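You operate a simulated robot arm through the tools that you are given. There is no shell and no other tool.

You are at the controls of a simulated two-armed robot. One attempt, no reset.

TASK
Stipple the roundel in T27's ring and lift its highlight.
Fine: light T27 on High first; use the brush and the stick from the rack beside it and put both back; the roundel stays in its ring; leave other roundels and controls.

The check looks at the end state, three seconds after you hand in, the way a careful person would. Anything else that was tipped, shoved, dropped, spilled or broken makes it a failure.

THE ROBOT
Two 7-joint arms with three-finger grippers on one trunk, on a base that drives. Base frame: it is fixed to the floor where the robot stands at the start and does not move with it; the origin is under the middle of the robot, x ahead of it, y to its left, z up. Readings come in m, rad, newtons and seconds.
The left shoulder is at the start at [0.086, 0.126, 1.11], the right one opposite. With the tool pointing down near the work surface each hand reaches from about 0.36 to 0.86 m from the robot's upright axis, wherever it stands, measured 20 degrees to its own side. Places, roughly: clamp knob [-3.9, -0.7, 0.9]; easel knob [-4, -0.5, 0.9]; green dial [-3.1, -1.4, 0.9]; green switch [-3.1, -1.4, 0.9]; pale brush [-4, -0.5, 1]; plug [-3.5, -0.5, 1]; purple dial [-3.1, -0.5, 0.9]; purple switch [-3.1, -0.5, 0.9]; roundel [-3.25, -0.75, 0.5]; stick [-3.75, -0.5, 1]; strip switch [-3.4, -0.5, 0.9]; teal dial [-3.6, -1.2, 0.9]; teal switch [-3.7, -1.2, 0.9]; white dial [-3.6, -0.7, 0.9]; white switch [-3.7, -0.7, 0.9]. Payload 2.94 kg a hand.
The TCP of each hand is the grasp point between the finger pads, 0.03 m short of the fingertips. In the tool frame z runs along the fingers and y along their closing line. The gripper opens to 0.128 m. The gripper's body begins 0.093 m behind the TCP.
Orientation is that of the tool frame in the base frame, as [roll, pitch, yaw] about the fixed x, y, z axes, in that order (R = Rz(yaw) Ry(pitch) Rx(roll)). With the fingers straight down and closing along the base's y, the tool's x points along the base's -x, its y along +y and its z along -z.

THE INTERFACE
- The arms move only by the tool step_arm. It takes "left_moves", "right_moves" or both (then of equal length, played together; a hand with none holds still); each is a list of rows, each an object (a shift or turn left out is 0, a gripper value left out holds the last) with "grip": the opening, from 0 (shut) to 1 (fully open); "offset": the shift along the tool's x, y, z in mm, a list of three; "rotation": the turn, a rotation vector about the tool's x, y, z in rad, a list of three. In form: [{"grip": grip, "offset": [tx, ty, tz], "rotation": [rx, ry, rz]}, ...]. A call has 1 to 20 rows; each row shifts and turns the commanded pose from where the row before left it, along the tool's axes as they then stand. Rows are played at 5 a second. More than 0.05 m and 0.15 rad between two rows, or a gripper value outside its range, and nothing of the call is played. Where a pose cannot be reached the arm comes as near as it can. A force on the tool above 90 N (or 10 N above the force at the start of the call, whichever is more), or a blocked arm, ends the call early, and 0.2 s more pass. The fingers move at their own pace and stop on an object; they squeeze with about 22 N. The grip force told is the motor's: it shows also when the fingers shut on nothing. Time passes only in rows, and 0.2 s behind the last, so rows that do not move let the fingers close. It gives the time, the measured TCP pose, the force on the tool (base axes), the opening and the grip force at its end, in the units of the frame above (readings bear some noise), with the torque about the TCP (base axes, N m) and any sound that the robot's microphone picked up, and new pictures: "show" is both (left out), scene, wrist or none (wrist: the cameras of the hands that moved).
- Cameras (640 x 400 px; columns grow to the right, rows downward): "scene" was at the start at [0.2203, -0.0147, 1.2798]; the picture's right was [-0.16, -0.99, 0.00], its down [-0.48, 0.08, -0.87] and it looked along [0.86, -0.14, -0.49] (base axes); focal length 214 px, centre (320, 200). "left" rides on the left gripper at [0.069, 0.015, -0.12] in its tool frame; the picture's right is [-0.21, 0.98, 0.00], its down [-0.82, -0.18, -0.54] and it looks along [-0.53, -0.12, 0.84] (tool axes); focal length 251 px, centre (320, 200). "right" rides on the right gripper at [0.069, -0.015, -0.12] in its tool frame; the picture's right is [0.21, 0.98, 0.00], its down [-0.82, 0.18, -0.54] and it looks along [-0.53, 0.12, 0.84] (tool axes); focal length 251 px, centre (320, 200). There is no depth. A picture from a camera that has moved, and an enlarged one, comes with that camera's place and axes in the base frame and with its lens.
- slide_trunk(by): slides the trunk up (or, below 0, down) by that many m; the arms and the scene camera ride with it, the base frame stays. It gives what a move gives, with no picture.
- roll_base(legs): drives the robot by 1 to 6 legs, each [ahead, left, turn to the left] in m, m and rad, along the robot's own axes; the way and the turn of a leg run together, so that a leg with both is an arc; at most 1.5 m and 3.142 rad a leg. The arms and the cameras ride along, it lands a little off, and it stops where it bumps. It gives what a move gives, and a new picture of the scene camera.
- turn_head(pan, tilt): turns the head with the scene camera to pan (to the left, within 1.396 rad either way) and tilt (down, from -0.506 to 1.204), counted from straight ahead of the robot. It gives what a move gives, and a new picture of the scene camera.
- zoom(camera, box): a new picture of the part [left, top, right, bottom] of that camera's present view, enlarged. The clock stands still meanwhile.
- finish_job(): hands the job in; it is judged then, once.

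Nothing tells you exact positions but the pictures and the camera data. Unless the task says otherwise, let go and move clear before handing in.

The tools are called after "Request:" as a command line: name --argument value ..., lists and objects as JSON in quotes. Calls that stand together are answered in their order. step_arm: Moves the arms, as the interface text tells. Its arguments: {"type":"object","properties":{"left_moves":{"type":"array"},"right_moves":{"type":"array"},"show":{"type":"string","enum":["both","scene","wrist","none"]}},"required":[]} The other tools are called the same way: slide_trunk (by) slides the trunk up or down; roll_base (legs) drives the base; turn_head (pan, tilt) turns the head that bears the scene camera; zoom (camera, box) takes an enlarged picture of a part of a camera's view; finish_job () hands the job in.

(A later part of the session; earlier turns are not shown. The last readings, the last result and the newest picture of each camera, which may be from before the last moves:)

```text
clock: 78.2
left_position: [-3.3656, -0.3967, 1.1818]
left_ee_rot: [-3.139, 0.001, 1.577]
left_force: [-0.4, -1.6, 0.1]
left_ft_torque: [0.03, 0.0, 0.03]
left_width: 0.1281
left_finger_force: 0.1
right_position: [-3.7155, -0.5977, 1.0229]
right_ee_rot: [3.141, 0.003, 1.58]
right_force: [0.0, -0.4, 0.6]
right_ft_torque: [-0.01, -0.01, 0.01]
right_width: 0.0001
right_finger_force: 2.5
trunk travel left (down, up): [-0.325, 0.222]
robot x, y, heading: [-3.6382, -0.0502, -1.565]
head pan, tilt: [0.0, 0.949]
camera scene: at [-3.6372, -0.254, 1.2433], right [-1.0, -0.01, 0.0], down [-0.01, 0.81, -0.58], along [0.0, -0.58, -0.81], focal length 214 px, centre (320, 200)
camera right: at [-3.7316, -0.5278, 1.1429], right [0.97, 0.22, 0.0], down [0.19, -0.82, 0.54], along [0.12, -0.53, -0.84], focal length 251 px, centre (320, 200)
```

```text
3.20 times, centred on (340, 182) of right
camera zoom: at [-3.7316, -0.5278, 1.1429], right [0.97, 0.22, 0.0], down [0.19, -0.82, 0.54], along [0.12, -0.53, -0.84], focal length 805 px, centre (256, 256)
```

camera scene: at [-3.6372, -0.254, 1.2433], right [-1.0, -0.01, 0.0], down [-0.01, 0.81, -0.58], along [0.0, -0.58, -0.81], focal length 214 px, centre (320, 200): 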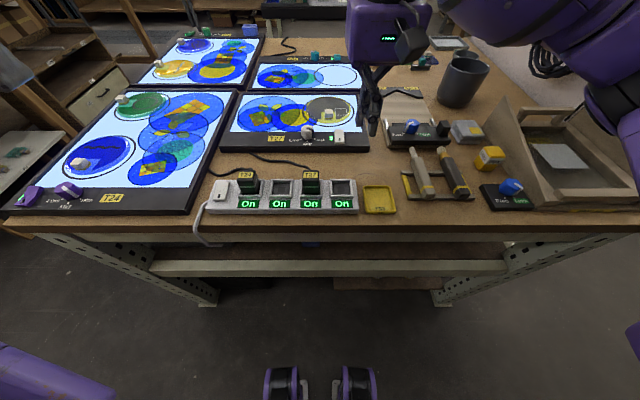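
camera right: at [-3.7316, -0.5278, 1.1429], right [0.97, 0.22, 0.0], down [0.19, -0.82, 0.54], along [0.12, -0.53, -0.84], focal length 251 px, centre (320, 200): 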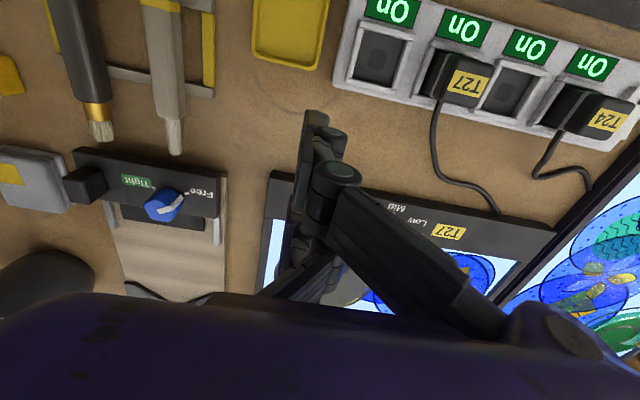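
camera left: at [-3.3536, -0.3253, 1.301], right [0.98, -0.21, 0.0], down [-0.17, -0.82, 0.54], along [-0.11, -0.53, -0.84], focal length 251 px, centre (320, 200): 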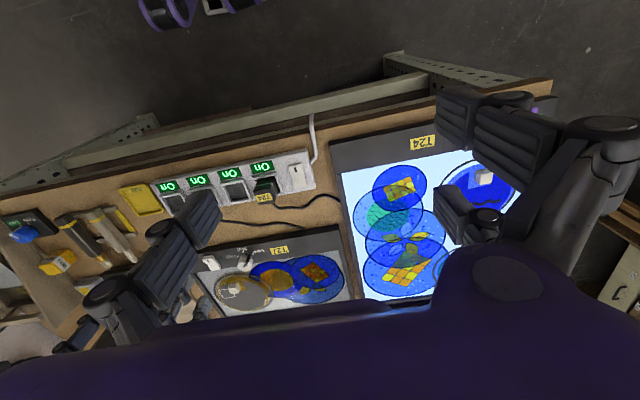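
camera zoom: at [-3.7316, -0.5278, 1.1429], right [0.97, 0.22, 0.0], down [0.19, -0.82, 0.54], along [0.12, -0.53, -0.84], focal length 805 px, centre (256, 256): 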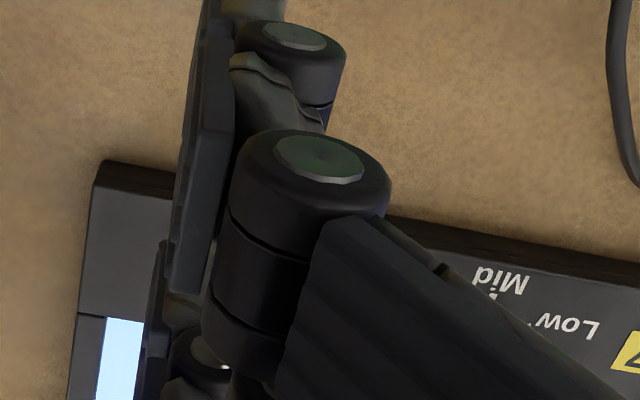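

T27 is lit on High. Next I look closely at the tool rack; I move the right hand above it at about (−3.85, −0.45, 1.10).

Request:
step_arm --right_moves '[{"grip": 0.5, "offset": [0, 0, -40]}, {"offset": [30, -30, -15]}, {"offset": [30, -30, -15]}, {"offset": [30, -30, -10]}, {"offset": [30, -30, 0]}, {"offset": [20, -10, 0]}, {}]' --show "both"

Request:
zoom --camera "right" --box '[200, 60, 440, 210]'

Request:
zoom --camera "scene" --box '[380, 130, 500, 205]'

```text
clock: 79.8
left_position: [-3.3672, -0.3966, 1.1819]
left_ee_rot: [-3.14, -0.001, 1.578]
left_force: [-0.8, -0.4, -0.7]
left_ft_torque: [0.0, 0.01, -0.02]
left_width: 0.128
left_finger_force: 0.0
right_position: [-3.8469, -0.4566, 1.1022]
right_ee_rot: [3.141, 0.001, 1.58]
right_force: [-0.1, -0.1, 0.3]
right_ft_torque: [0.02, 0.01, 0.0]
right_width: 0.0639
right_finger_force: 0.1
trunk travel left (down, up): [-0.325, 0.222]
robot x, y, heading: [-3.6389, -0.0475, -1.561]
head pan, tilt: [0.0, 0.949]
camera scene: at [-3.6378, -0.2537, 1.2434], right [-1.0, -0.01, 0.0], down [-0.01, 0.81, -0.58], along [0.0, -0.58, -0.81], focal length 214 px, centre (320, 200)
camera right: at [-3.8615, -0.3876, 1.2218], right [0.97, 0.22, 0.0], down [0.19, -0.82, 0.54], along [0.12, -0.53, -0.84], focal length 251 px, centre (320, 200)
```

scene: 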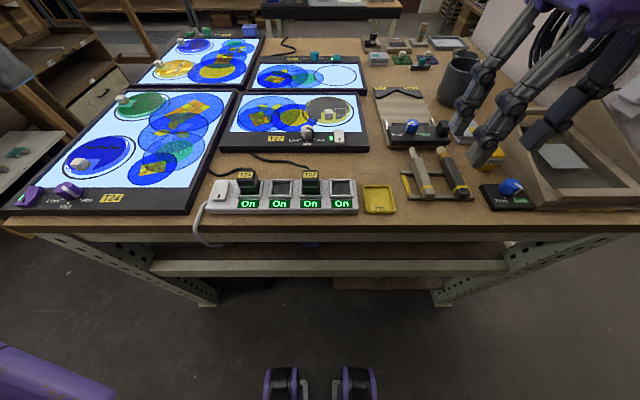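
right: 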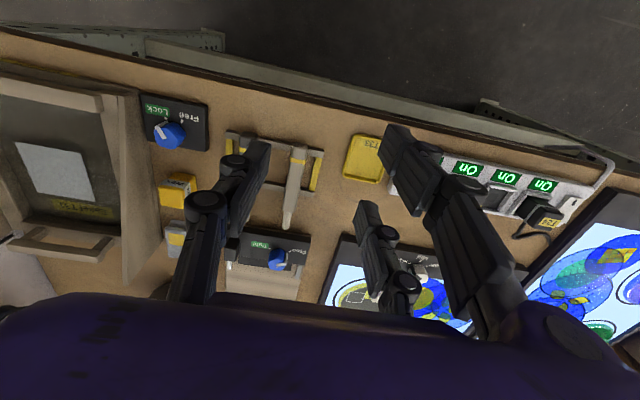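

```text
2.67 times, centred on (320, 135) of right
camera zoom: at [-3.8615, -0.3876, 1.2218], right [0.97, 0.22, 0.0], down [0.19, -0.82, 0.54], along [0.12, -0.53, -0.84], focal length 670 px, centre (320, 373)
```

zoom: 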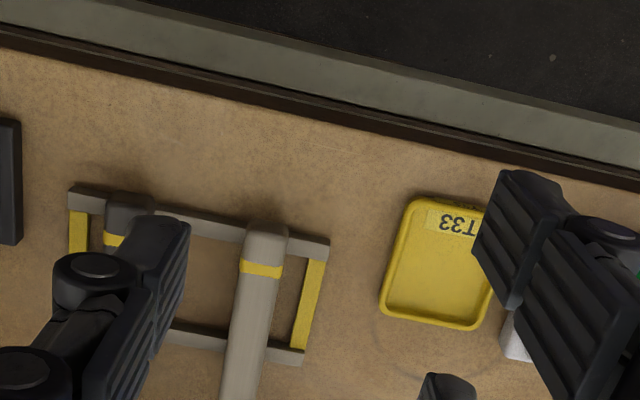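

```text
5.33 times, centred on (440, 168) of scene
camera zoom: at [-3.6378, -0.2537, 1.2434], right [-1.0, -0.01, 0.0], down [-0.01, 0.81, -0.58], along [0.0, -0.58, -0.81], focal length 1144 px, centre (-320, 373)
```

zoom: 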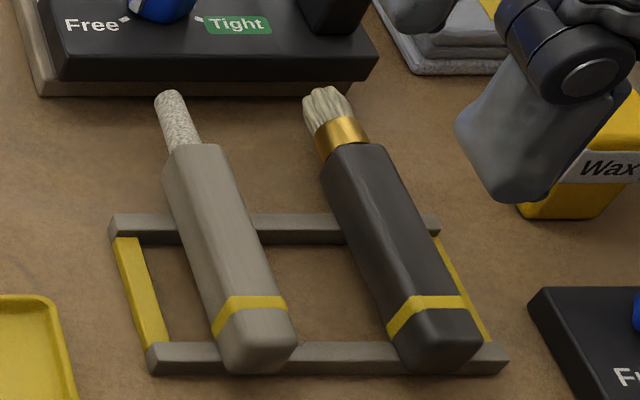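

The brush lies along y at x≈−3.919 and the stick at x≈−3.855, handles from y≈−0.505 to −0.612, handle top z≈0.907, on bars at y≈−0.52 and −0.587. I'll take the brush first: hover above it to check alignment.

Request:
step_arm --right_moves '[{"grip": 0.3, "offset": [-20, -36, 10], "rotation": [0, 0, 0.009]}, {"offset": [-35, -20, 25]}, {"offset": [-30, -16, 25]}, {}]' --show "wrist"

Request:
zoom --camera "right" --box '[220, 60, 420, 185]'

```text
clock: 80.8
left_position: [-3.3663, -0.3948, 1.1824]
left_ee_rot: [-3.14, 0.001, 1.577]
left_force: [0.8, 0.2, 0.6]
left_ft_torque: [0.01, 0.03, 0.0]
left_width: 0.1278
left_finger_force: 0.0
right_position: [-3.918, -0.5435, 1.0443]
right_ee_rot: [3.14, 0.001, 1.57]
right_force: [0.1, -0.5, 0.2]
right_ft_torque: [0.02, 0.02, 0.0]
right_width: 0.0383
right_finger_force: 0.2
trunk travel left (down, up): [-0.325, 0.222]
robot x, y, heading: [-3.6428, -0.0514, -1.564]
head pan, tilt: [0.0, 0.949]
camera right: at [-3.9324, -0.4747, 1.1642], right [0.98, 0.21, 0.0], down [0.18, -0.82, 0.54], along [0.12, -0.53, -0.84], focal length 251 px, centre (320, 200)
```

right: 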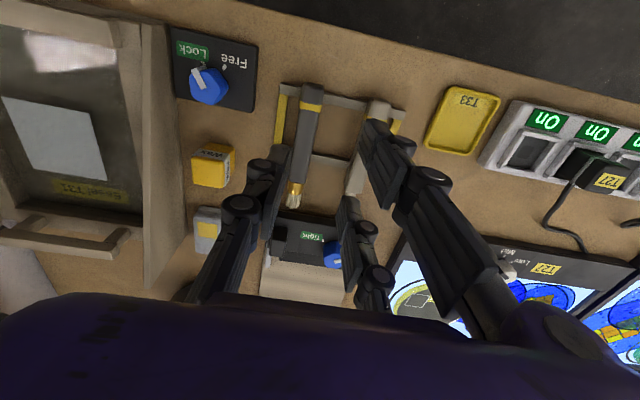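

```text
3.20 times, centred on (320, 122) of right
camera zoom: at [-3.9324, -0.4747, 1.1642], right [0.98, 0.21, 0.0], down [0.18, -0.82, 0.54], along [0.12, -0.53, -0.84], focal length 805 px, centre (320, 448)
```

zoom: 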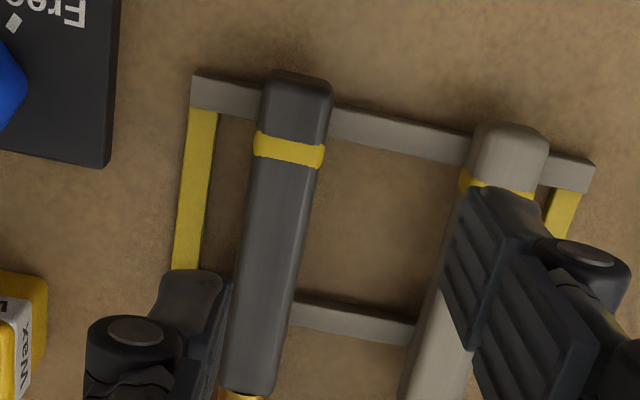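

The brush axis is at x≈−3.929 by this view, 11 mm right of the hand. I shift and descend part-way, then check.

Request:
step_arm --right_moves '[{"offset": [-4, -11, 0]}, {"offset": [0, 0, 40]}, {"offset": [0, 0, 35]}, {}]' --show "both"

Request:
zoom --camera "right" --box '[220, 80, 420, 205]'

Request:
zoom --camera "scene" --box '[390, 130, 510, 205]'

```text
clock: 81.8
left_position: [-3.3672, -0.3961, 1.1821]
left_ee_rot: [-3.141, -0.001, 1.578]
left_force: [-0.4, -0.6, 0.0]
left_ft_torque: [-0.02, -0.02, 0.02]
left_width: 0.1281
left_finger_force: 0.1
right_position: [-3.9268, -0.5474, 0.9666]
right_ee_rot: [-3.141, 0.002, 1.571]
right_force: [0.2, 0.6, 0.5]
right_ft_torque: [0.0, 0.02, 0.01]
right_width: 0.0384
right_finger_force: 0.1
trunk travel left (down, up): [-0.325, 0.222]
robot x, y, heading: [-3.6399, -0.0543, -1.564]
head pan, tilt: [0.0, 0.949]
camera scene: at [-3.6375, -0.2533, 1.2435], right [-1.0, -0.01, 0.0], down [-0.01, 0.81, -0.58], along [0.0, -0.58, -0.81], focal length 214 px, centre (320, 200)
camera right: at [-3.9422, -0.4786, 1.0869], right [0.98, 0.21, 0.0], down [0.18, -0.82, 0.54], along [0.12, -0.53, -0.84], focal length 251 px, centre (320, 200)
```

scene: 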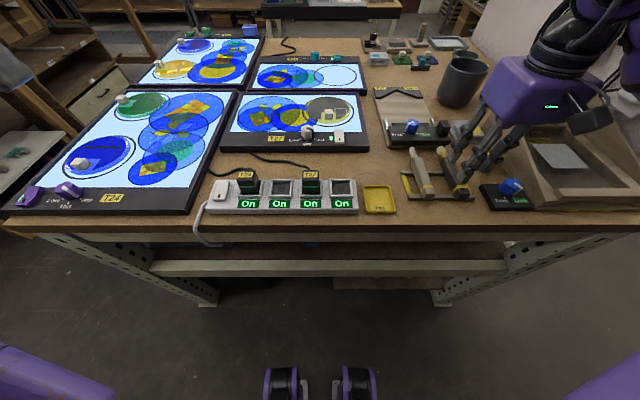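
right: 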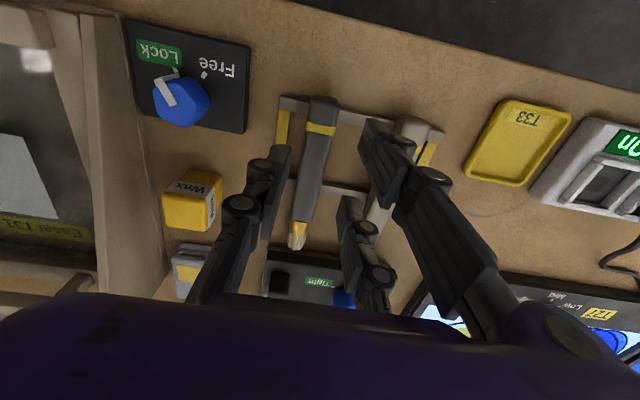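

```text
3.20 times, centred on (320, 142) of right
camera zoom: at [-3.9422, -0.4786, 1.0869], right [0.98, 0.21, 0.0], down [0.18, -0.82, 0.54], along [0.12, -0.53, -0.84], focal length 805 px, centre (320, 384)
```

zoom: 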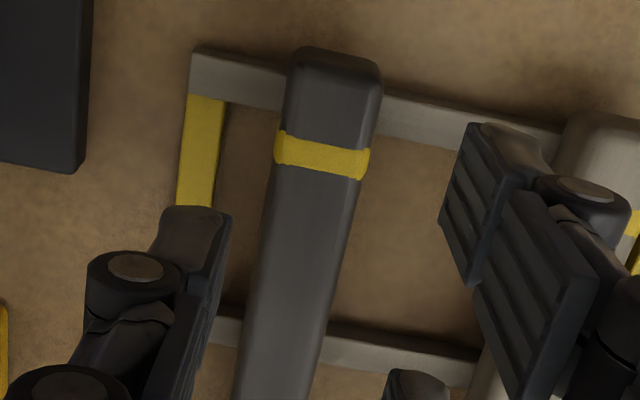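

```text
5.33 times, centred on (450, 168) of scene
camera zoom: at [-3.6375, -0.2533, 1.2435], right [-1.0, -0.01, 0.0], down [-0.01, 0.81, -0.58], along [0.0, -0.58, -0.81], focal length 1144 px, centre (-373, 373)
```

zoom: 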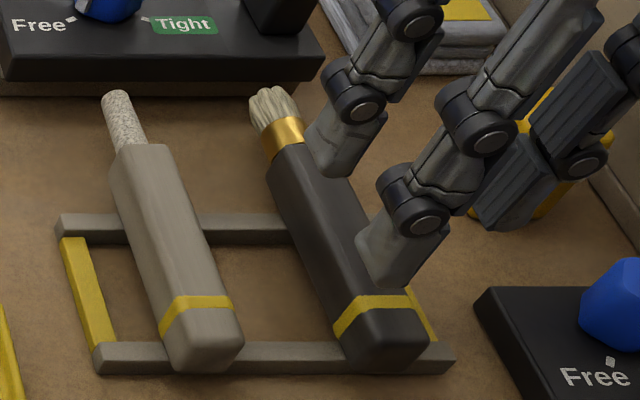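

Alignment is within 3 mm; I shift 3 mm and go down to the grasp height (tips just above the rack bars).

Request:
step_arm --right_moves '[{"offset": [0, -3, 10]}, {"offset": [0, 0, 20]}, {"offset": [0, 0, 12]}, {"offset": [0, 0, 5]}, {}]' --show "none"

Request:
zoom --camera "right" --box '[220, 80, 420, 205]'

Request:
zoom --camera "scene" --box '[390, 130, 510, 205]'

```text
clock: 83.0
left_position: [-3.3662, -0.3959, 1.181]
left_ee_rot: [-3.141, 0.002, 1.578]
left_force: [0.3, -0.4, 0.2]
left_ft_torque: [0.03, -0.03, -0.01]
left_width: 0.1282
left_finger_force: 0.1
right_position: [-3.9312, -0.5469, 0.919]
right_ee_rot: [3.141, 0.001, 1.569]
right_force: [0.2, 0.4, 0.4]
right_ft_torque: [-0.01, -0.01, 0.03]
right_width: 0.0384
right_finger_force: 0.1
trunk travel left (down, up): [-0.325, 0.222]
robot x, y, heading: [-3.6444, -0.0479, -1.56]
head pan, tilt: [0.0, 0.949]
```

```text
3.20 times, centred on (320, 142) of right
camera zoom: at [-3.9458, -0.4785, 1.0394], right [0.98, 0.21, 0.0], down [0.18, -0.82, 0.54], along [0.12, -0.53, -0.84], focal length 805 px, centre (320, 384)
```

zoom: 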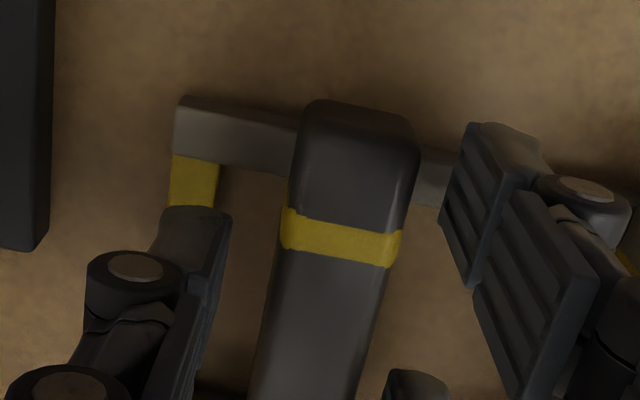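

```text
5.33 times, centred on (450, 168) of scene
camera zoom: at [-3.6377, -0.2534, 1.2434], right [-1.0, -0.01, 0.0], down [-0.01, 0.81, -0.58], along [0.0, -0.58, -0.81], focal length 1144 px, centre (-373, 373)
```

zoom: 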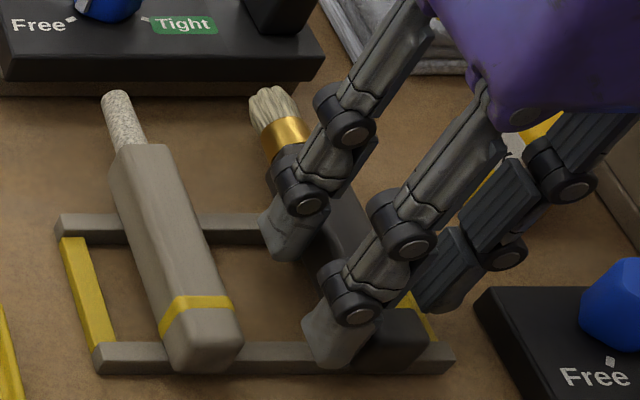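

The three fingers straddle the handle. I close on the brush.

Request:
step_arm --right_moves '[{"grip": 0.2}, {"grip": 0.1}, {"grip": 0.0}, {}, {}]' --show "none"

Request:
zoom --camera "right" --box '[220, 80, 420, 205]'

Request:
zoom --camera "scene" --box '[390, 130, 510, 205]'

```text
clock: 84.2
left_position: [-3.3658, -0.3959, 1.1808]
left_ee_rot: [3.141, 0.001, 1.577]
left_force: [0.5, 0.4, 0.8]
left_ft_torque: [0.02, -0.02, -0.01]
left_width: 0.1281
left_finger_force: 0.1
right_position: [-3.9305, -0.5479, 0.9189]
right_ee_rot: [3.141, 0.002, 1.57]
right_force: [0.6, 0.3, 0.5]
right_ft_torque: [-0.01, 0.01, 0.01]
right_width: 0.0217
right_finger_force: 22.5
trunk travel left (down, up): [-0.325, 0.222]
robot x, y, heading: [-3.6407, -0.054, -1.571]
head pan, tilt: [0.0, 0.949]
```

```text
3.20 times, centred on (320, 142) of right
camera zoom: at [-3.9458, -0.4786, 1.0396], right [0.98, 0.21, 0.0], down [0.18, -0.82, 0.54], along [0.12, -0.53, -0.84], focal length 805 px, centre (320, 384)
```

zoom: 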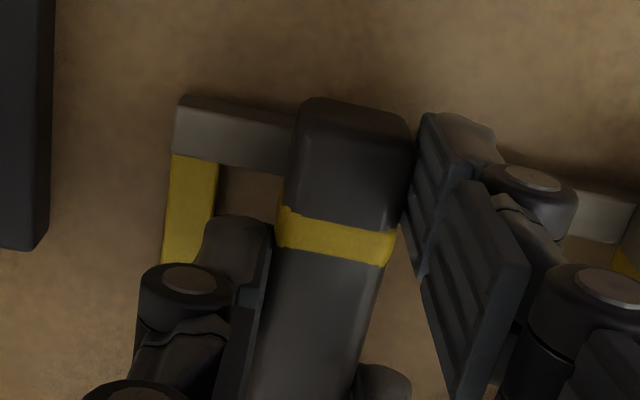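

```text
5.33 times, centred on (450, 168) of scene
camera zoom: at [-3.6378, -0.2535, 1.2434], right [-1.0, -0.01, 0.0], down [-0.01, 0.81, -0.58], along [0.0, -0.58, -0.81], focal length 1144 px, centre (-373, 373)
```

zoom: 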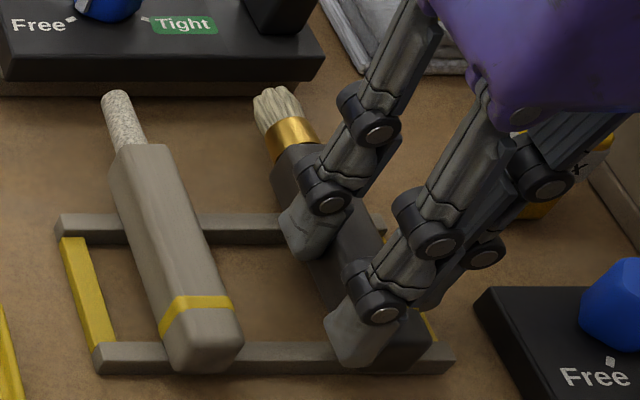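

Firm grip (width 0.0217, 22 N) at TCP (−3.9305, −0.548, 0.919) — I note this for putting it back. Now lift straight up.

Request:
step_arm --right_moves '[{"offset": [0, 0, -10]}, {"offset": [0, 0, -40]}, {"offset": [0, 0, -45]}, {"offset": [0, 0, -35]}, {}]' --show "both"

Request:
zoom --camera "scene" --box '[380, 90, 540, 190]'

```text
clock: 85.5
left_position: [-3.3673, -0.3963, 1.1813]
left_ee_rot: [-3.141, 0.0, 1.577]
left_force: [0.0, -1.0, 0.3]
left_ft_torque: [0.04, -0.01, -0.04]
left_width: 0.1279
left_finger_force: 0.0
right_position: [-3.9311, -0.5483, 1.0502]
right_ee_rot: [3.141, 0.002, 1.569]
right_force: [0.9, -0.1, -1.5]
right_ft_torque: [-0.02, -0.02, -0.01]
right_width: 0.0216
right_finger_force: 22.2
trunk travel left (down, up): [-0.325, 0.222]
robot x, y, heading: [-3.6438, -0.0512, -1.566]
head pan, tilt: [0.0, 0.949]
camera scene: at [-3.638, -0.2537, 1.2433], right [-1.0, -0.01, 0.0], down [-0.01, 0.81, -0.58], along [0.0, -0.58, -0.81], focal length 214 px, centre (320, 200)
camera right: at [-3.9462, -0.4794, 1.1702], right [0.98, 0.21, 0.0], down [0.18, -0.82, 0.54], along [0.12, -0.53, -0.84], focal length 251 px, centre (320, 200)
```

scene: 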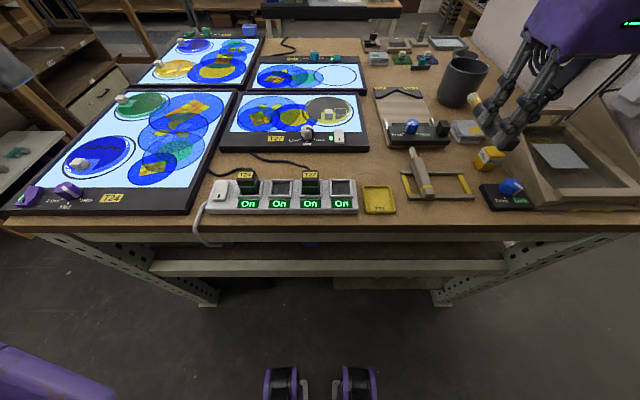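
right: 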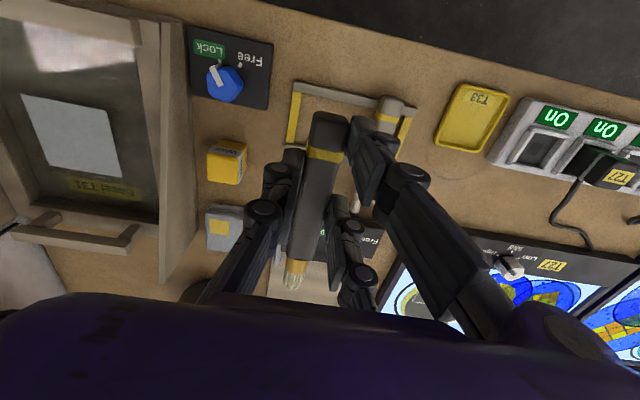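

```text
4.00 times, centred on (460, 140) of scene
camera zoom: at [-3.638, -0.2537, 1.2433], right [-1.0, -0.01, 0.0], down [-0.01, 0.81, -0.58], along [0.0, -0.58, -0.81], focal length 858 px, centre (-240, 440)
```

zoom: 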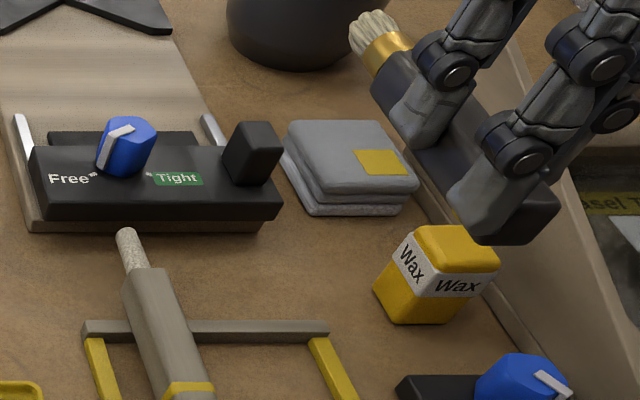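

The brush is held cleanly; its tip is about 0.10 m ahead of the TCP. The roundel centre is about (−3.658, −0.815), surface z≈0.900, its handle block about (−3.661, −0.775), highlight box about (−3.692, −0.802). I move over towards T27 at a safe height and tilt the brush tip down 30°.

Request:
step_arm --right_moves '[{"offset": [0, 40, -20]}, {"offset": [0, 45, -15]}, {"offset": [0, 48, 0]}, {"offset": [0, 48, 0]}, {"offset": [0, 48, 0]}, {"offset": [0, 46, 0]}, {"rotation": [0, 0.131, 0]}, {"rotation": [0, 0.131, 0]}, {"rotation": [0, 0.131, 0]}, {"rotation": [0, 0.131, 0]}, {}]' --show "both"

```text
clock: 87.8
left_position: [-3.3671, -0.3967, 1.1819]
left_ee_rot: [3.141, -0.001, 1.578]
left_force: [0.1, -0.2, -0.4]
left_ft_torque: [0.01, -0.02, 0.0]
left_width: 0.128
left_finger_force: 0.0
right_position: [-3.6562, -0.5474, 1.0843]
right_ee_rot: [3.141, -0.523, 1.571]
right_force: [-0.3, 0.2, 0.2]
right_ft_torque: [0.01, 0.03, -0.01]
right_width: 0.0215
right_finger_force: 22.1
trunk travel left (down, up): [-0.325, 0.222]
robot x, y, heading: [-3.6403, -0.0454, -1.564]
head pan, tilt: [0.0, 0.949]
camera scene: at [-3.6377, -0.2532, 1.2435], right [-1.0, -0.01, 0.0], down [-0.01, 0.81, -0.58], along [0.0, -0.58, -0.81], focal length 214 px, centre (320, 200)
camera right: at [-3.6699, -0.5472, 1.2235], right [0.98, 0.19, 0.11], down [0.18, -0.98, 0.06], along [0.12, -0.04, -0.99], focal length 251 px, centre (320, 200)
```

scene: 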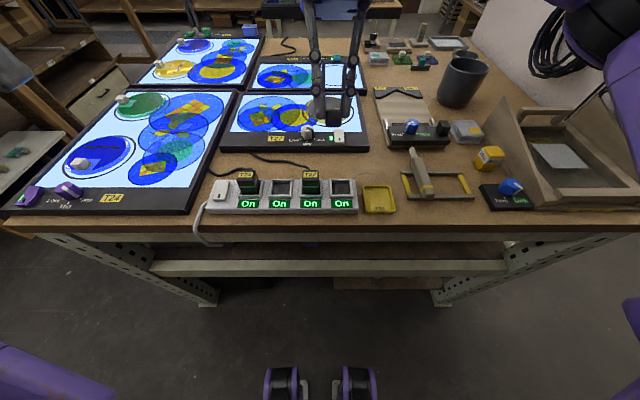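
right: 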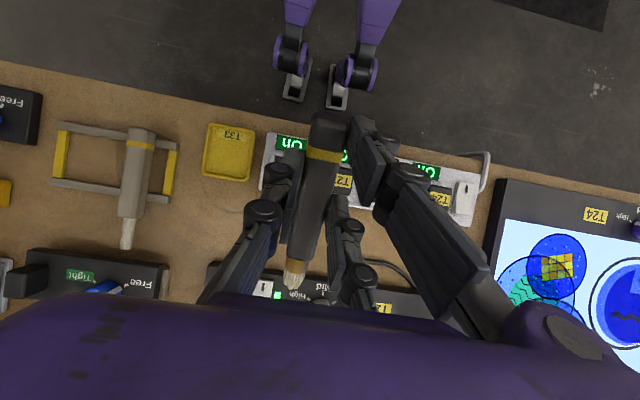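

The tip sits at tool (−101, −1.5, 20) mm. I move forward to put it above the roundel.

Request:
step_arm --right_moves '[{"offset": [-38.8, 1.5, -10.8]}, {"offset": [-38.8, 1.5, -10.8]}, {"offset": [-38.8, 1.5, -10.8]}, {"offset": [-38.8, 1.5, -10.8]}, {"offset": [-38.8, 1.5, -10.8]}, {}]' --show "both"

Request:
zoom --camera "scene" --box '[260, 60, 420, 160]'

Request:
zoom --camera "right" --box '[220, 220, 380, 320]'

```text
clock: 89.2
left_position: [-3.3656, -0.3965, 1.1813]
left_ee_rot: [-3.139, 0.001, 1.578]
left_force: [0.3, -0.3, -0.8]
left_ft_torque: [-0.02, 0.03, -0.01]
left_width: 0.1279
left_finger_force: 0.0
right_position: [-3.6484, -0.703, 1.0464]
right_ee_rot: [3.14, -0.522, 1.572]
right_force: [-0.2, -0.5, 0.3]
right_ft_torque: [-0.03, 0.0, 0.04]
right_width: 0.0213
right_finger_force: 22.2
right hand out of reach, approached as far as the arm can: row 5
trunk travel left (down, up): [-0.325, 0.222]
robot x, y, heading: [-3.6369, -0.0525, -1.563]
head pan, tilt: [0.0, 0.949]
camera scene: at [-3.6373, -0.2538, 1.2434], right [-1.0, -0.01, 0.0], down [-0.01, 0.81, -0.58], along [0.0, -0.58, -0.81], focal length 214 px, centre (320, 200)
camera right: at [-3.6633, -0.7033, 1.1845], right [0.98, 0.19, 0.11], down [0.18, -0.98, 0.06], along [0.12, -0.04, -0.99], focal length 251 px, centre (320, 200)
```

scene: 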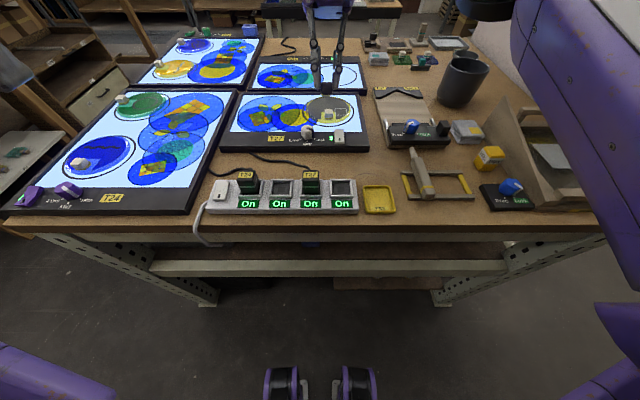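
right: 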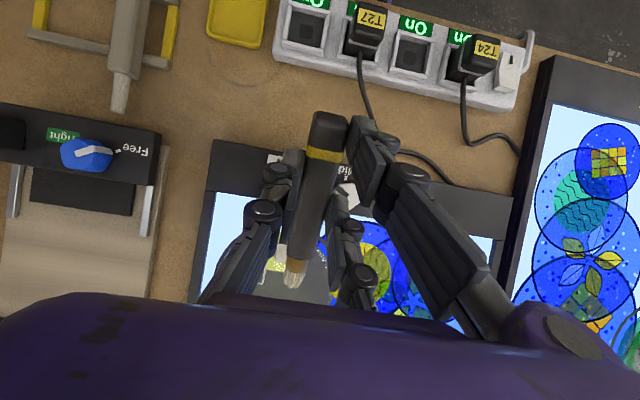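

```text
4.00 times, centred on (340, 110) of scene
camera zoom: at [-3.6373, -0.2538, 1.2434], right [-1.0, -0.01, 0.0], down [-0.01, 0.81, -0.58], along [0.0, -0.58, -0.81], focal length 858 px, centre (240, 560)
```

zoom: 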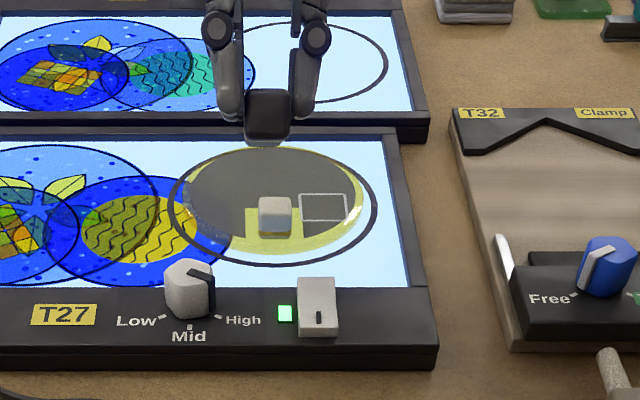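

```text
4.00 times, centred on (300, 270) of right
camera zoom: at [-3.6633, -0.7033, 1.1845], right [0.98, 0.19, 0.11], down [0.18, -0.98, 0.06], along [0.12, -0.04, -0.99], focal length 1006 px, centre (400, -80)
```

zoom: 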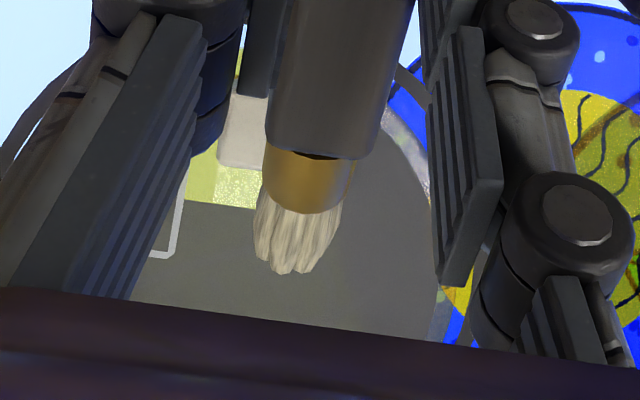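

At a 30° tilt the arm runs out of reach at y≈−0.70, so I'll bring the base 7 cm closer (the table front is still well clear).

Request:
roll_base --legs '[[0.07, 0.0, 0.0]]'

Request:
step_arm --right_moves '[{}]' --show "wrist"

```text
clock: 90.3
left_position: [-3.367, -0.4637, 1.1799]
left_ee_rot: [-3.141, 0.001, 1.577]
left_force: [0.8, 0.3, -0.4]
left_ft_torque: [0.01, 0.03, 0.01]
left_width: 0.128
left_finger_force: 0.1
right_position: [-3.6477, -0.7701, 1.0456]
right_ee_rot: [3.141, -0.524, 1.57]
right_force: [-0.2, -0.7, -0.7]
right_ft_torque: [0.07, -0.01, 0.0]
right_width: 0.0216
right_finger_force: 22.2
trunk travel left (down, up): [-0.325, 0.222]
robot x, y, heading: [-3.6399, -0.1181, -1.567]
head pan, tilt: [0.0, 0.949]
camera scene: at [-3.6372, -0.3215, 1.2433], right [-1.0, -0.01, 0.0], down [-0.01, 0.81, -0.58], along [0.0, -0.58, -0.81], focal length 214 px, centre (320, 200)
```

scene: 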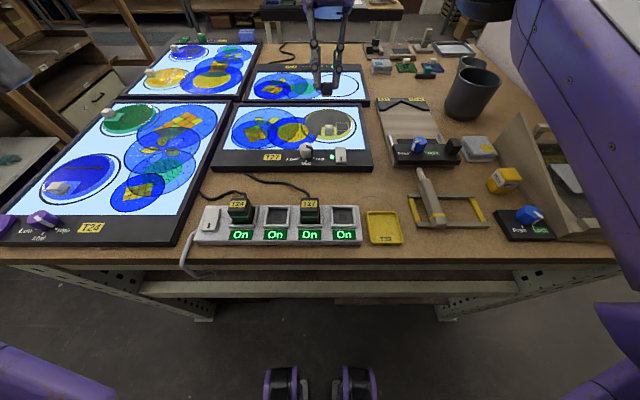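

```text
clock: 90.7
left_position: [-3.3657, -0.4617, 1.1822]
left_ee_rot: [3.141, 0.001, 1.579]
left_force: [0.3, 0.3, 0.2]
left_ft_torque: [-0.06, -0.02, -0.01]
left_width: 0.1279
left_finger_force: 0.1
right_position: [-3.6486, -0.7693, 1.0476]
right_ee_rot: [3.141, -0.522, 1.571]
right_force: [1.0, 0.5, -0.4]
right_ft_torque: [0.02, 0.0, 0.0]
right_width: 0.0214
right_finger_force: 21.5
trunk travel left (down, up): [-0.325, 0.222]
robot x, y, heading: [-3.6392, -0.1215, -1.562]
head pan, tilt: [0.0, 0.949]
camera right: at [-3.6633, -0.7694, 1.1851], right [0.98, 0.19, 0.11], down [0.18, -0.98, 0.06], along [0.12, -0.04, -0.99], focal length 251 px, centre (320, 200)
```

right: 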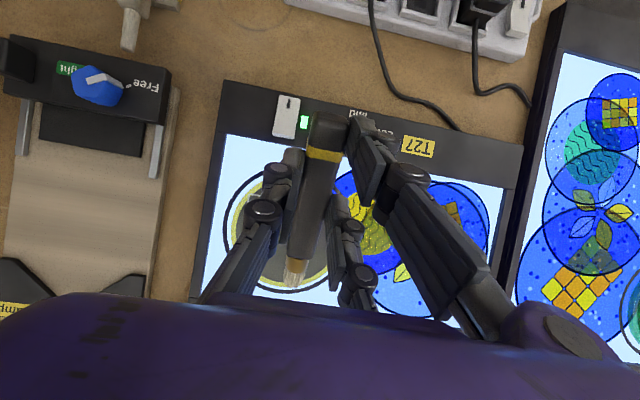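

The tip is now over the grey matt at about (−3.650, −0.847). I lower to about 1 cm above it and check.

Request:
step_arm --right_moves '[{"offset": [-12, 0, 33]}, {"offset": [-12, 0, 33]}, {}]' --show "none"

Request:
zoom --camera "right" --box '[220, 200, 380, 300]'

Request:
zoom --camera "scene" --box '[270, 80, 390, 155]'

```text
clock: 91.5
left_position: [-3.3654, -0.4632, 1.1817]
left_ee_rot: [3.141, 0.002, 1.578]
left_force: [0.5, -0.1, 0.4]
left_ft_torque: [0.0, -0.03, 0.03]
left_width: 0.128
left_finger_force: 0.0
right_position: [-3.6487, -0.7584, 0.9796]
right_ee_rot: [3.138, -0.52, 1.569]
right_force: [0.4, -0.5, 7.4]
right_ft_torque: [-0.57, 0.01, -0.02]
right_width: 0.0217
right_finger_force: 21.7
trunk travel left (down, up): [-0.325, 0.222]
robot x, y, heading: [-3.6394, -0.1188, -1.564]
head pan, tilt: [0.0, 0.949]
```

```text
4.00 times, centred on (300, 250) of right
camera zoom: at [-3.6629, -0.7579, 1.1185], right [0.98, 0.18, 0.11], down [0.18, -0.98, 0.06], along [0.12, -0.04, -0.99], focal length 1006 px, centre (400, 0)
```

zoom: 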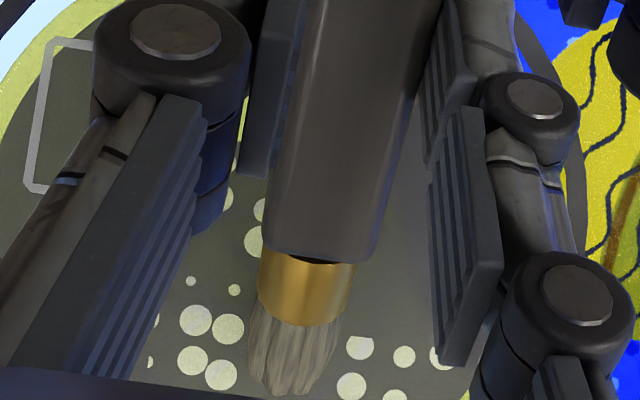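

```text
5.33 times, centred on (330, 118) of scene
camera zoom: at [-3.6373, -0.3202, 1.2436], right [-1.0, -0.01, 0.0], down [-0.01, 0.81, -0.58], along [0.0, -0.58, -0.81], focal length 1144 px, centre (267, 640)
```

zoom: 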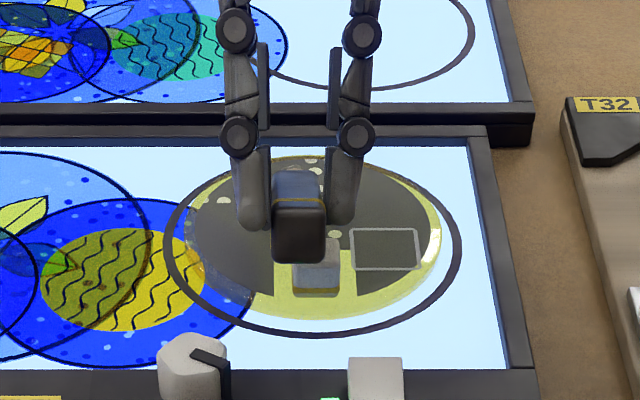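

The brush touches and stipple dots appear around it. I lift a little and view the effect.

Request:
step_arm --right_moves '[{"offset": [10, 0, -17.3]}, {"offset": [20, 0, -34.6]}, {}]' --show "none"

Request:
zoom --camera "right" --box '[200, 180, 400, 305]'

Request:
zoom --camera "scene" --box '[270, 80, 390, 155]'

```text
clock: 92.3
left_position: [-3.3671, -0.4654, 1.1819]
left_ee_rot: [-3.141, -0.001, 1.579]
left_force: [-1.1, -0.4, 0.0]
left_ft_torque: [0.02, -0.04, 0.03]
left_width: 0.1281
left_finger_force: 0.1
right_position: [-3.651, -0.761, 1.0368]
right_ee_rot: [-3.141, -0.525, 1.571]
right_force: [-0.2, 0.0, -0.3]
right_ft_torque: [0.04, 0.02, 0.01]
right_width: 0.0219
right_finger_force: 21.7
trunk travel left (down, up): [-0.325, 0.222]
robot x, y, heading: [-3.6367, -0.1209, -1.567]
head pan, tilt: [0.0, 0.949]
```

```text
3.20 times, centred on (300, 242) of right
camera zoom: at [-3.6648, -0.7608, 1.1752], right [0.98, 0.19, 0.11], down [0.18, -0.98, 0.06], along [0.12, -0.04, -0.99], focal length 805 px, centre (384, 64)
```

zoom: 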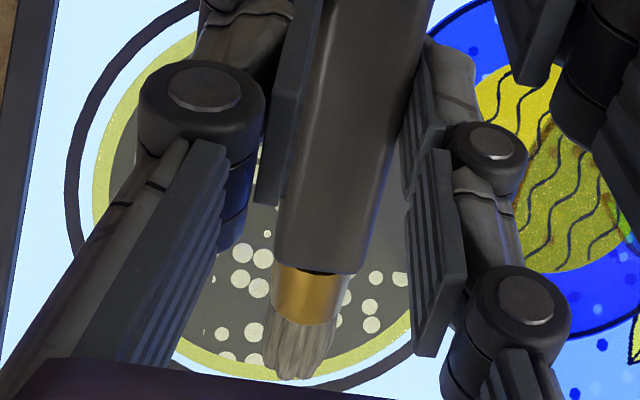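

```text
5.33 times, centred on (330, 118) of scene
camera zoom: at [-3.6375, -0.3219, 1.2432], right [-1.0, -0.01, 0.0], down [-0.01, 0.81, -0.58], along [0.0, -0.58, -0.81], focal length 1144 px, centre (267, 640)
```

zoom: 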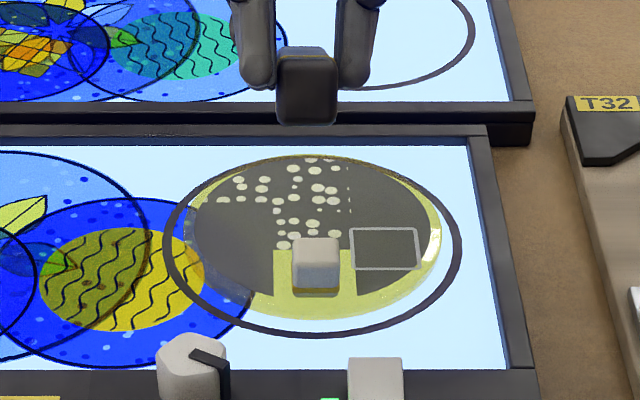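

Each dab stipples a patch of the matt. I'll continue dabbing spot by spot; next the left lobe at about (−3.615, −0.80).

Request:
step_arm --right_moves '[{"offset": [15.8, 17.5, 9.1]}, {"offset": [15.8, 17.5, 9.1]}, {"offset": [-14.7, 0, 25.5]}, {"offset": [-14.7, 0, 25.5]}, {}, {"offset": [14.7, 0, -25.5]}, {"offset": [14.7, 0, -25.5]}, {}]' --show "none"

Request:
zoom --camera "scene" --box '[270, 80, 390, 155]'

```text
clock: 94.1
left_position: [-3.3663, -0.4636, 1.1815]
left_ee_rot: [-3.141, 0.0, 1.576]
left_force: [-0.2, -0.6, 0.3]
left_ft_torque: [0.0, -0.03, 0.01]
left_width: 0.1278
left_finger_force: 0.0
right_position: [-3.6147, -0.7211, 1.0358]
right_ee_rot: [3.139, -0.523, 1.571]
right_force: [0.2, -0.1, -0.7]
right_ft_torque: [0.03, 0.03, 0.01]
right_width: 0.0219
right_finger_force: 22.2
trunk travel left (down, up): [-0.325, 0.222]
robot x, y, heading: [-3.6355, -0.1172, -1.563]
head pan, tilt: [0.0, 0.949]
```

```text
5.33 times, centred on (330, 118) of scene
camera zoom: at [-3.6374, -0.3216, 1.2433], right [-1.0, -0.01, 0.0], down [-0.01, 0.81, -0.58], along [0.0, -0.58, -0.81], focal length 1144 px, centre (267, 640)
```

zoom: 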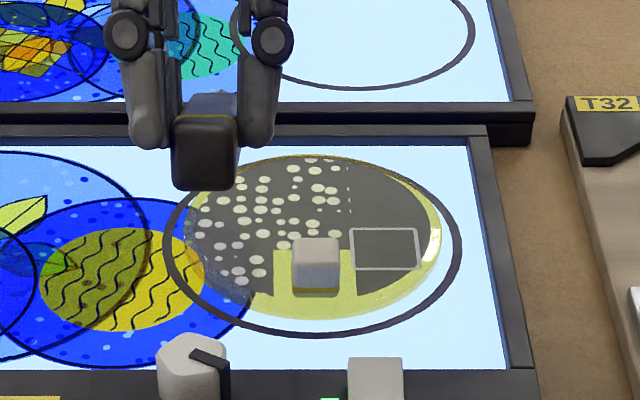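

The left half is stippled. Now the upper right at about (−3.70, −0.845).

Request:
step_arm --right_moves '[{"offset": [-13, -28.3, -7.5]}, {"offset": [-13, -28.3, -7.5]}, {"offset": [-13, -28.3, -7.5]}, {"offset": [-14.7, 0, 25.5]}, {"offset": [-14.7, 0, 25.5]}, {}, {"offset": [14.7, 0, -25.5]}, {"offset": [14.7, 0, -25.5]}, {}]' --show "none"

Request:
zoom --camera "scene" --box '[270, 80, 390, 155]'

```text
clock: 96.1
left_position: [-3.3666, -0.4635, 1.182]
left_ee_rot: [-3.141, 0.0, 1.578]
left_force: [0.6, -0.1, 1.2]
left_ft_torque: [0.03, 0.02, 0.02]
left_width: 0.1279
left_finger_force: 0.1
right_position: [-3.6992, -0.7672, 1.0375]
right_ee_rot: [3.141, -0.523, 1.571]
right_force: [-1.0, -0.1, -0.4]
right_ft_torque: [0.03, -0.02, 0.02]
right_width: 0.0218
right_finger_force: 22.3
trunk travel left (down, up): [-0.325, 0.222]
robot x, y, heading: [-3.6403, -0.1194, -1.564]
head pan, tilt: [0.0, 0.949]
```

```text
5.33 times, centred on (330, 118) of scene
camera zoom: at [-3.6376, -0.3217, 1.2433], right [-1.0, -0.01, 0.0], down [-0.01, 0.81, -0.58], along [0.0, -0.58, -0.81], focal length 1144 px, centre (267, 640)
```

zoom: 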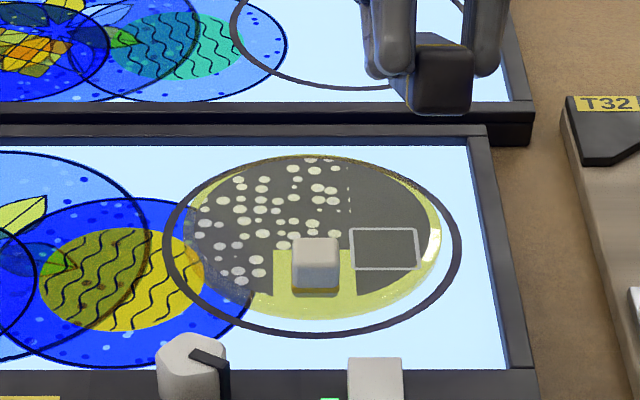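

No change there; I'll lower again and read the force at the bottom to make sure it touches.

Request:
step_arm --right_moves '[{"offset": [-14.7, 0, 25.5]}, {"offset": [-14.7, 0, 25.5]}, {}]' --show "none"

Request:
zoom --camera "right" --box '[200, 180, 400, 305]'

Request:
zoom --camera "scene" --box '[270, 80, 390, 155]'

```text
clock: 96.9
left_position: [-3.3666, -0.4638, 1.1817]
left_ee_rot: [-3.142, -0.001, 1.578]
left_force: [0.0, 0.4, 0.1]
left_ft_torque: [0.01, -0.02, 0.0]
left_width: 0.1284
left_finger_force: 0.1
right_position: [-3.6993, -0.7677, 0.9785]
right_ee_rot: [3.141, -0.521, 1.568]
right_force: [-0.9, 0.4, -0.5]
right_ft_torque: [0.0, -0.02, 0.0]
right_width: 0.0215
right_finger_force: 21.4
trunk travel left (down, up): [-0.325, 0.222]
robot x, y, heading: [-3.6374, -0.1172, -1.563]
head pan, tilt: [0.0, 0.949]
```

```text
3.20 times, centred on (300, 242) of right
camera zoom: at [-3.7141, -0.7677, 1.1173], right [0.98, 0.18, 0.11], down [0.18, -0.98, 0.06], along [0.12, -0.04, -0.99], focal length 805 px, centre (384, 64)
```

zoom: 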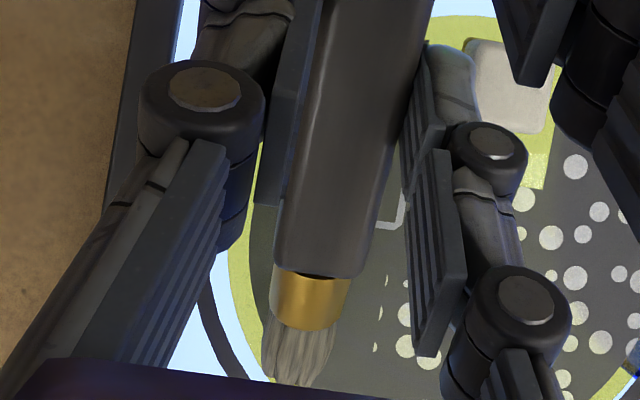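

```text
5.33 times, centred on (330, 118) of scene
camera zoom: at [-3.6371, -0.3208, 1.2435], right [-1.0, -0.01, 0.0], down [-0.01, 0.81, -0.58], along [0.0, -0.58, -0.81], focal length 1144 px, centre (267, 640)
```

zoom: 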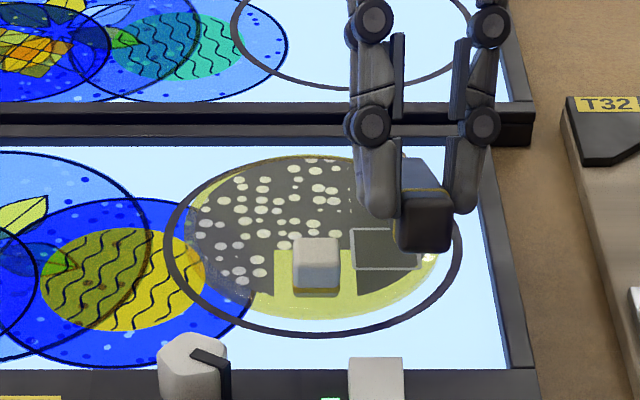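

No contact yet here, so I lower further in small steps until the bristles touch.

Request:
step_arm --right_moves '[{"offset": [-1.5, 0, 2.6]}, {"offset": [-1.5, 0, 2.6]}, {}]' --show "none"

Request:
zoom --camera "scene" --box '[270, 80, 390, 155]'

Request:
zoom --camera "right" --box '[200, 180, 400, 305]'

```text
clock: 97.7
left_position: [-3.3656, -0.4617, 1.1816]
left_ee_rot: [3.14, 0.002, 1.577]
left_force: [0.2, 0.3, 0.7]
left_ft_torque: [0.01, -0.03, 0.01]
left_width: 0.1283
left_finger_force: 0.1
right_position: [-3.6981, -0.7661, 0.9728]
right_ee_rot: [3.138, -0.521, 1.571]
right_force: [-1.5, 2.3, 7.5]
right_ft_torque: [-0.51, 0.05, -0.07]
right_width: 0.0217
right_finger_force: 22.4
trunk travel left (down, up): [-0.325, 0.222]
robot x, y, heading: [-3.6378, -0.1197, -1.563]
head pan, tilt: [0.0, 0.949]
```

```text
5.33 times, centred on (330, 118) of scene
camera zoom: at [-3.6373, -0.32, 1.2436], right [-1.0, -0.01, 0.0], down [-0.01, 0.81, -0.58], along [0.0, -0.58, -0.81], focal length 1144 px, centre (267, 640)
```

zoom: 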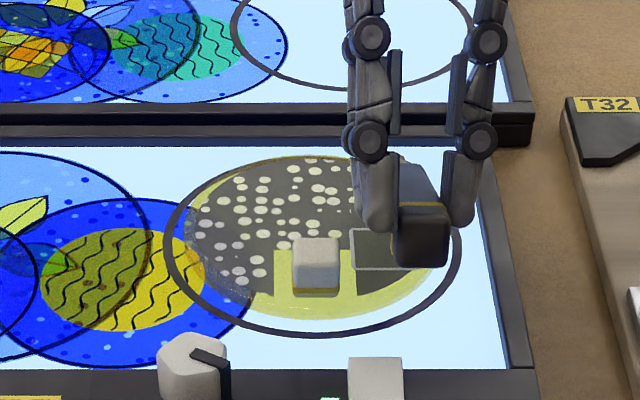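

```text
3.20 times, centred on (300, 242) of right
camera zoom: at [-3.7138, -0.7662, 1.1119], right [0.98, 0.19, 0.11], down [0.18, -0.98, 0.06], along [0.12, -0.04, -0.99], focal length 805 px, centre (384, 64)
```

zoom: 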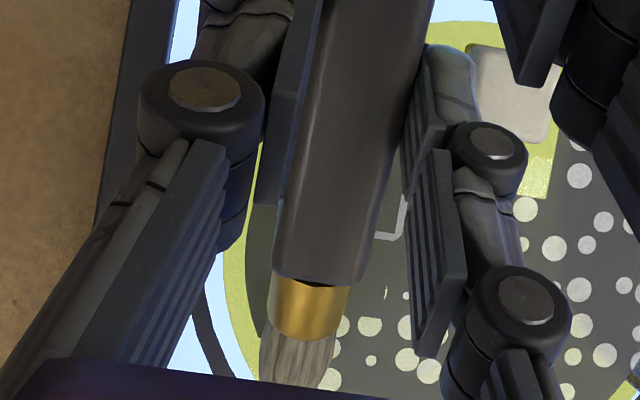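

It touched (7.5 N). I lift and look.

Request:
step_arm --right_moves '[{"offset": [16.2, 0, -28]}, {"offset": [16.2, 0, -28]}, {}]' --show "none"

Request:
zoom --camera "scene" --box '[270, 80, 390, 155]'

Request:
zoom --camera "right" --box '[160, 180, 480, 380]'

```text
clock: 98.5
left_position: [-3.3659, -0.4646, 1.1813]
left_ee_rot: [3.141, 0.001, 1.579]
left_force: [-0.1, -0.7, -0.4]
left_ft_torque: [0.03, 0.0, -0.02]
left_width: 0.1279
left_finger_force: 0.0
right_position: [-3.6991, -0.7662, 1.036]
right_ee_rot: [3.141, -0.524, 1.571]
right_force: [-0.2, 0.7, -1.6]
right_ft_torque: [0.01, -0.01, 0.0]
right_width: 0.0217
right_finger_force: 22.1
trunk travel left (down, up): [-0.325, 0.222]
robot x, y, heading: [-3.6414, -0.1162, -1.561]
head pan, tilt: [0.0, 0.949]
```

```text
5.33 times, centred on (330, 118) of scene
camera zoom: at [-3.6376, -0.3219, 1.2432], right [-1.0, -0.01, 0.0], down [-0.01, 0.81, -0.58], along [0.0, -0.58, -0.81], focal length 1144 px, centre (267, 640)
```

zoom: 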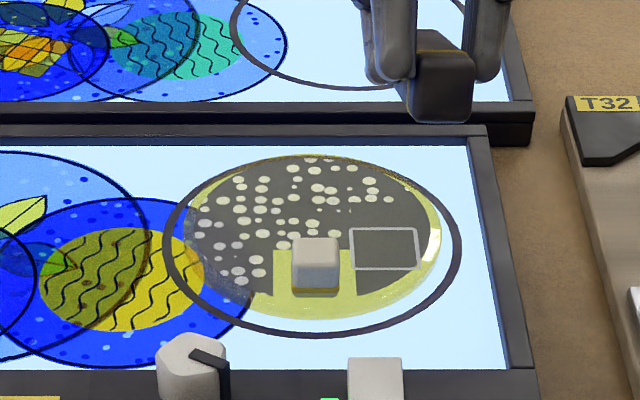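

```text
2.00 times, centred on (320, 280) of right
camera zoom: at [-3.7145, -0.7672, 1.1744], right [0.98, 0.18, 0.11], down [0.18, -0.98, 0.06], along [0.12, -0.04, -0.99], focal length 503 px, centre (320, 40)
```

zoom: 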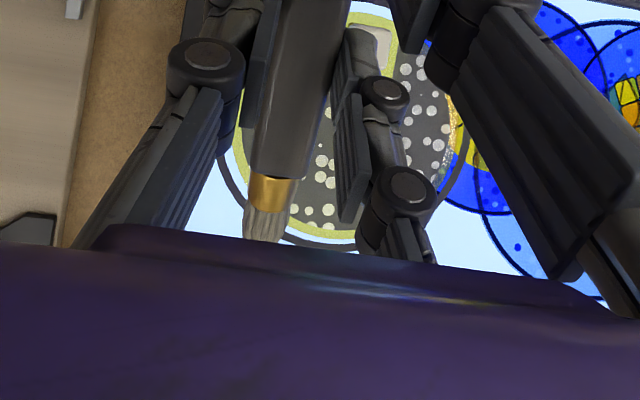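

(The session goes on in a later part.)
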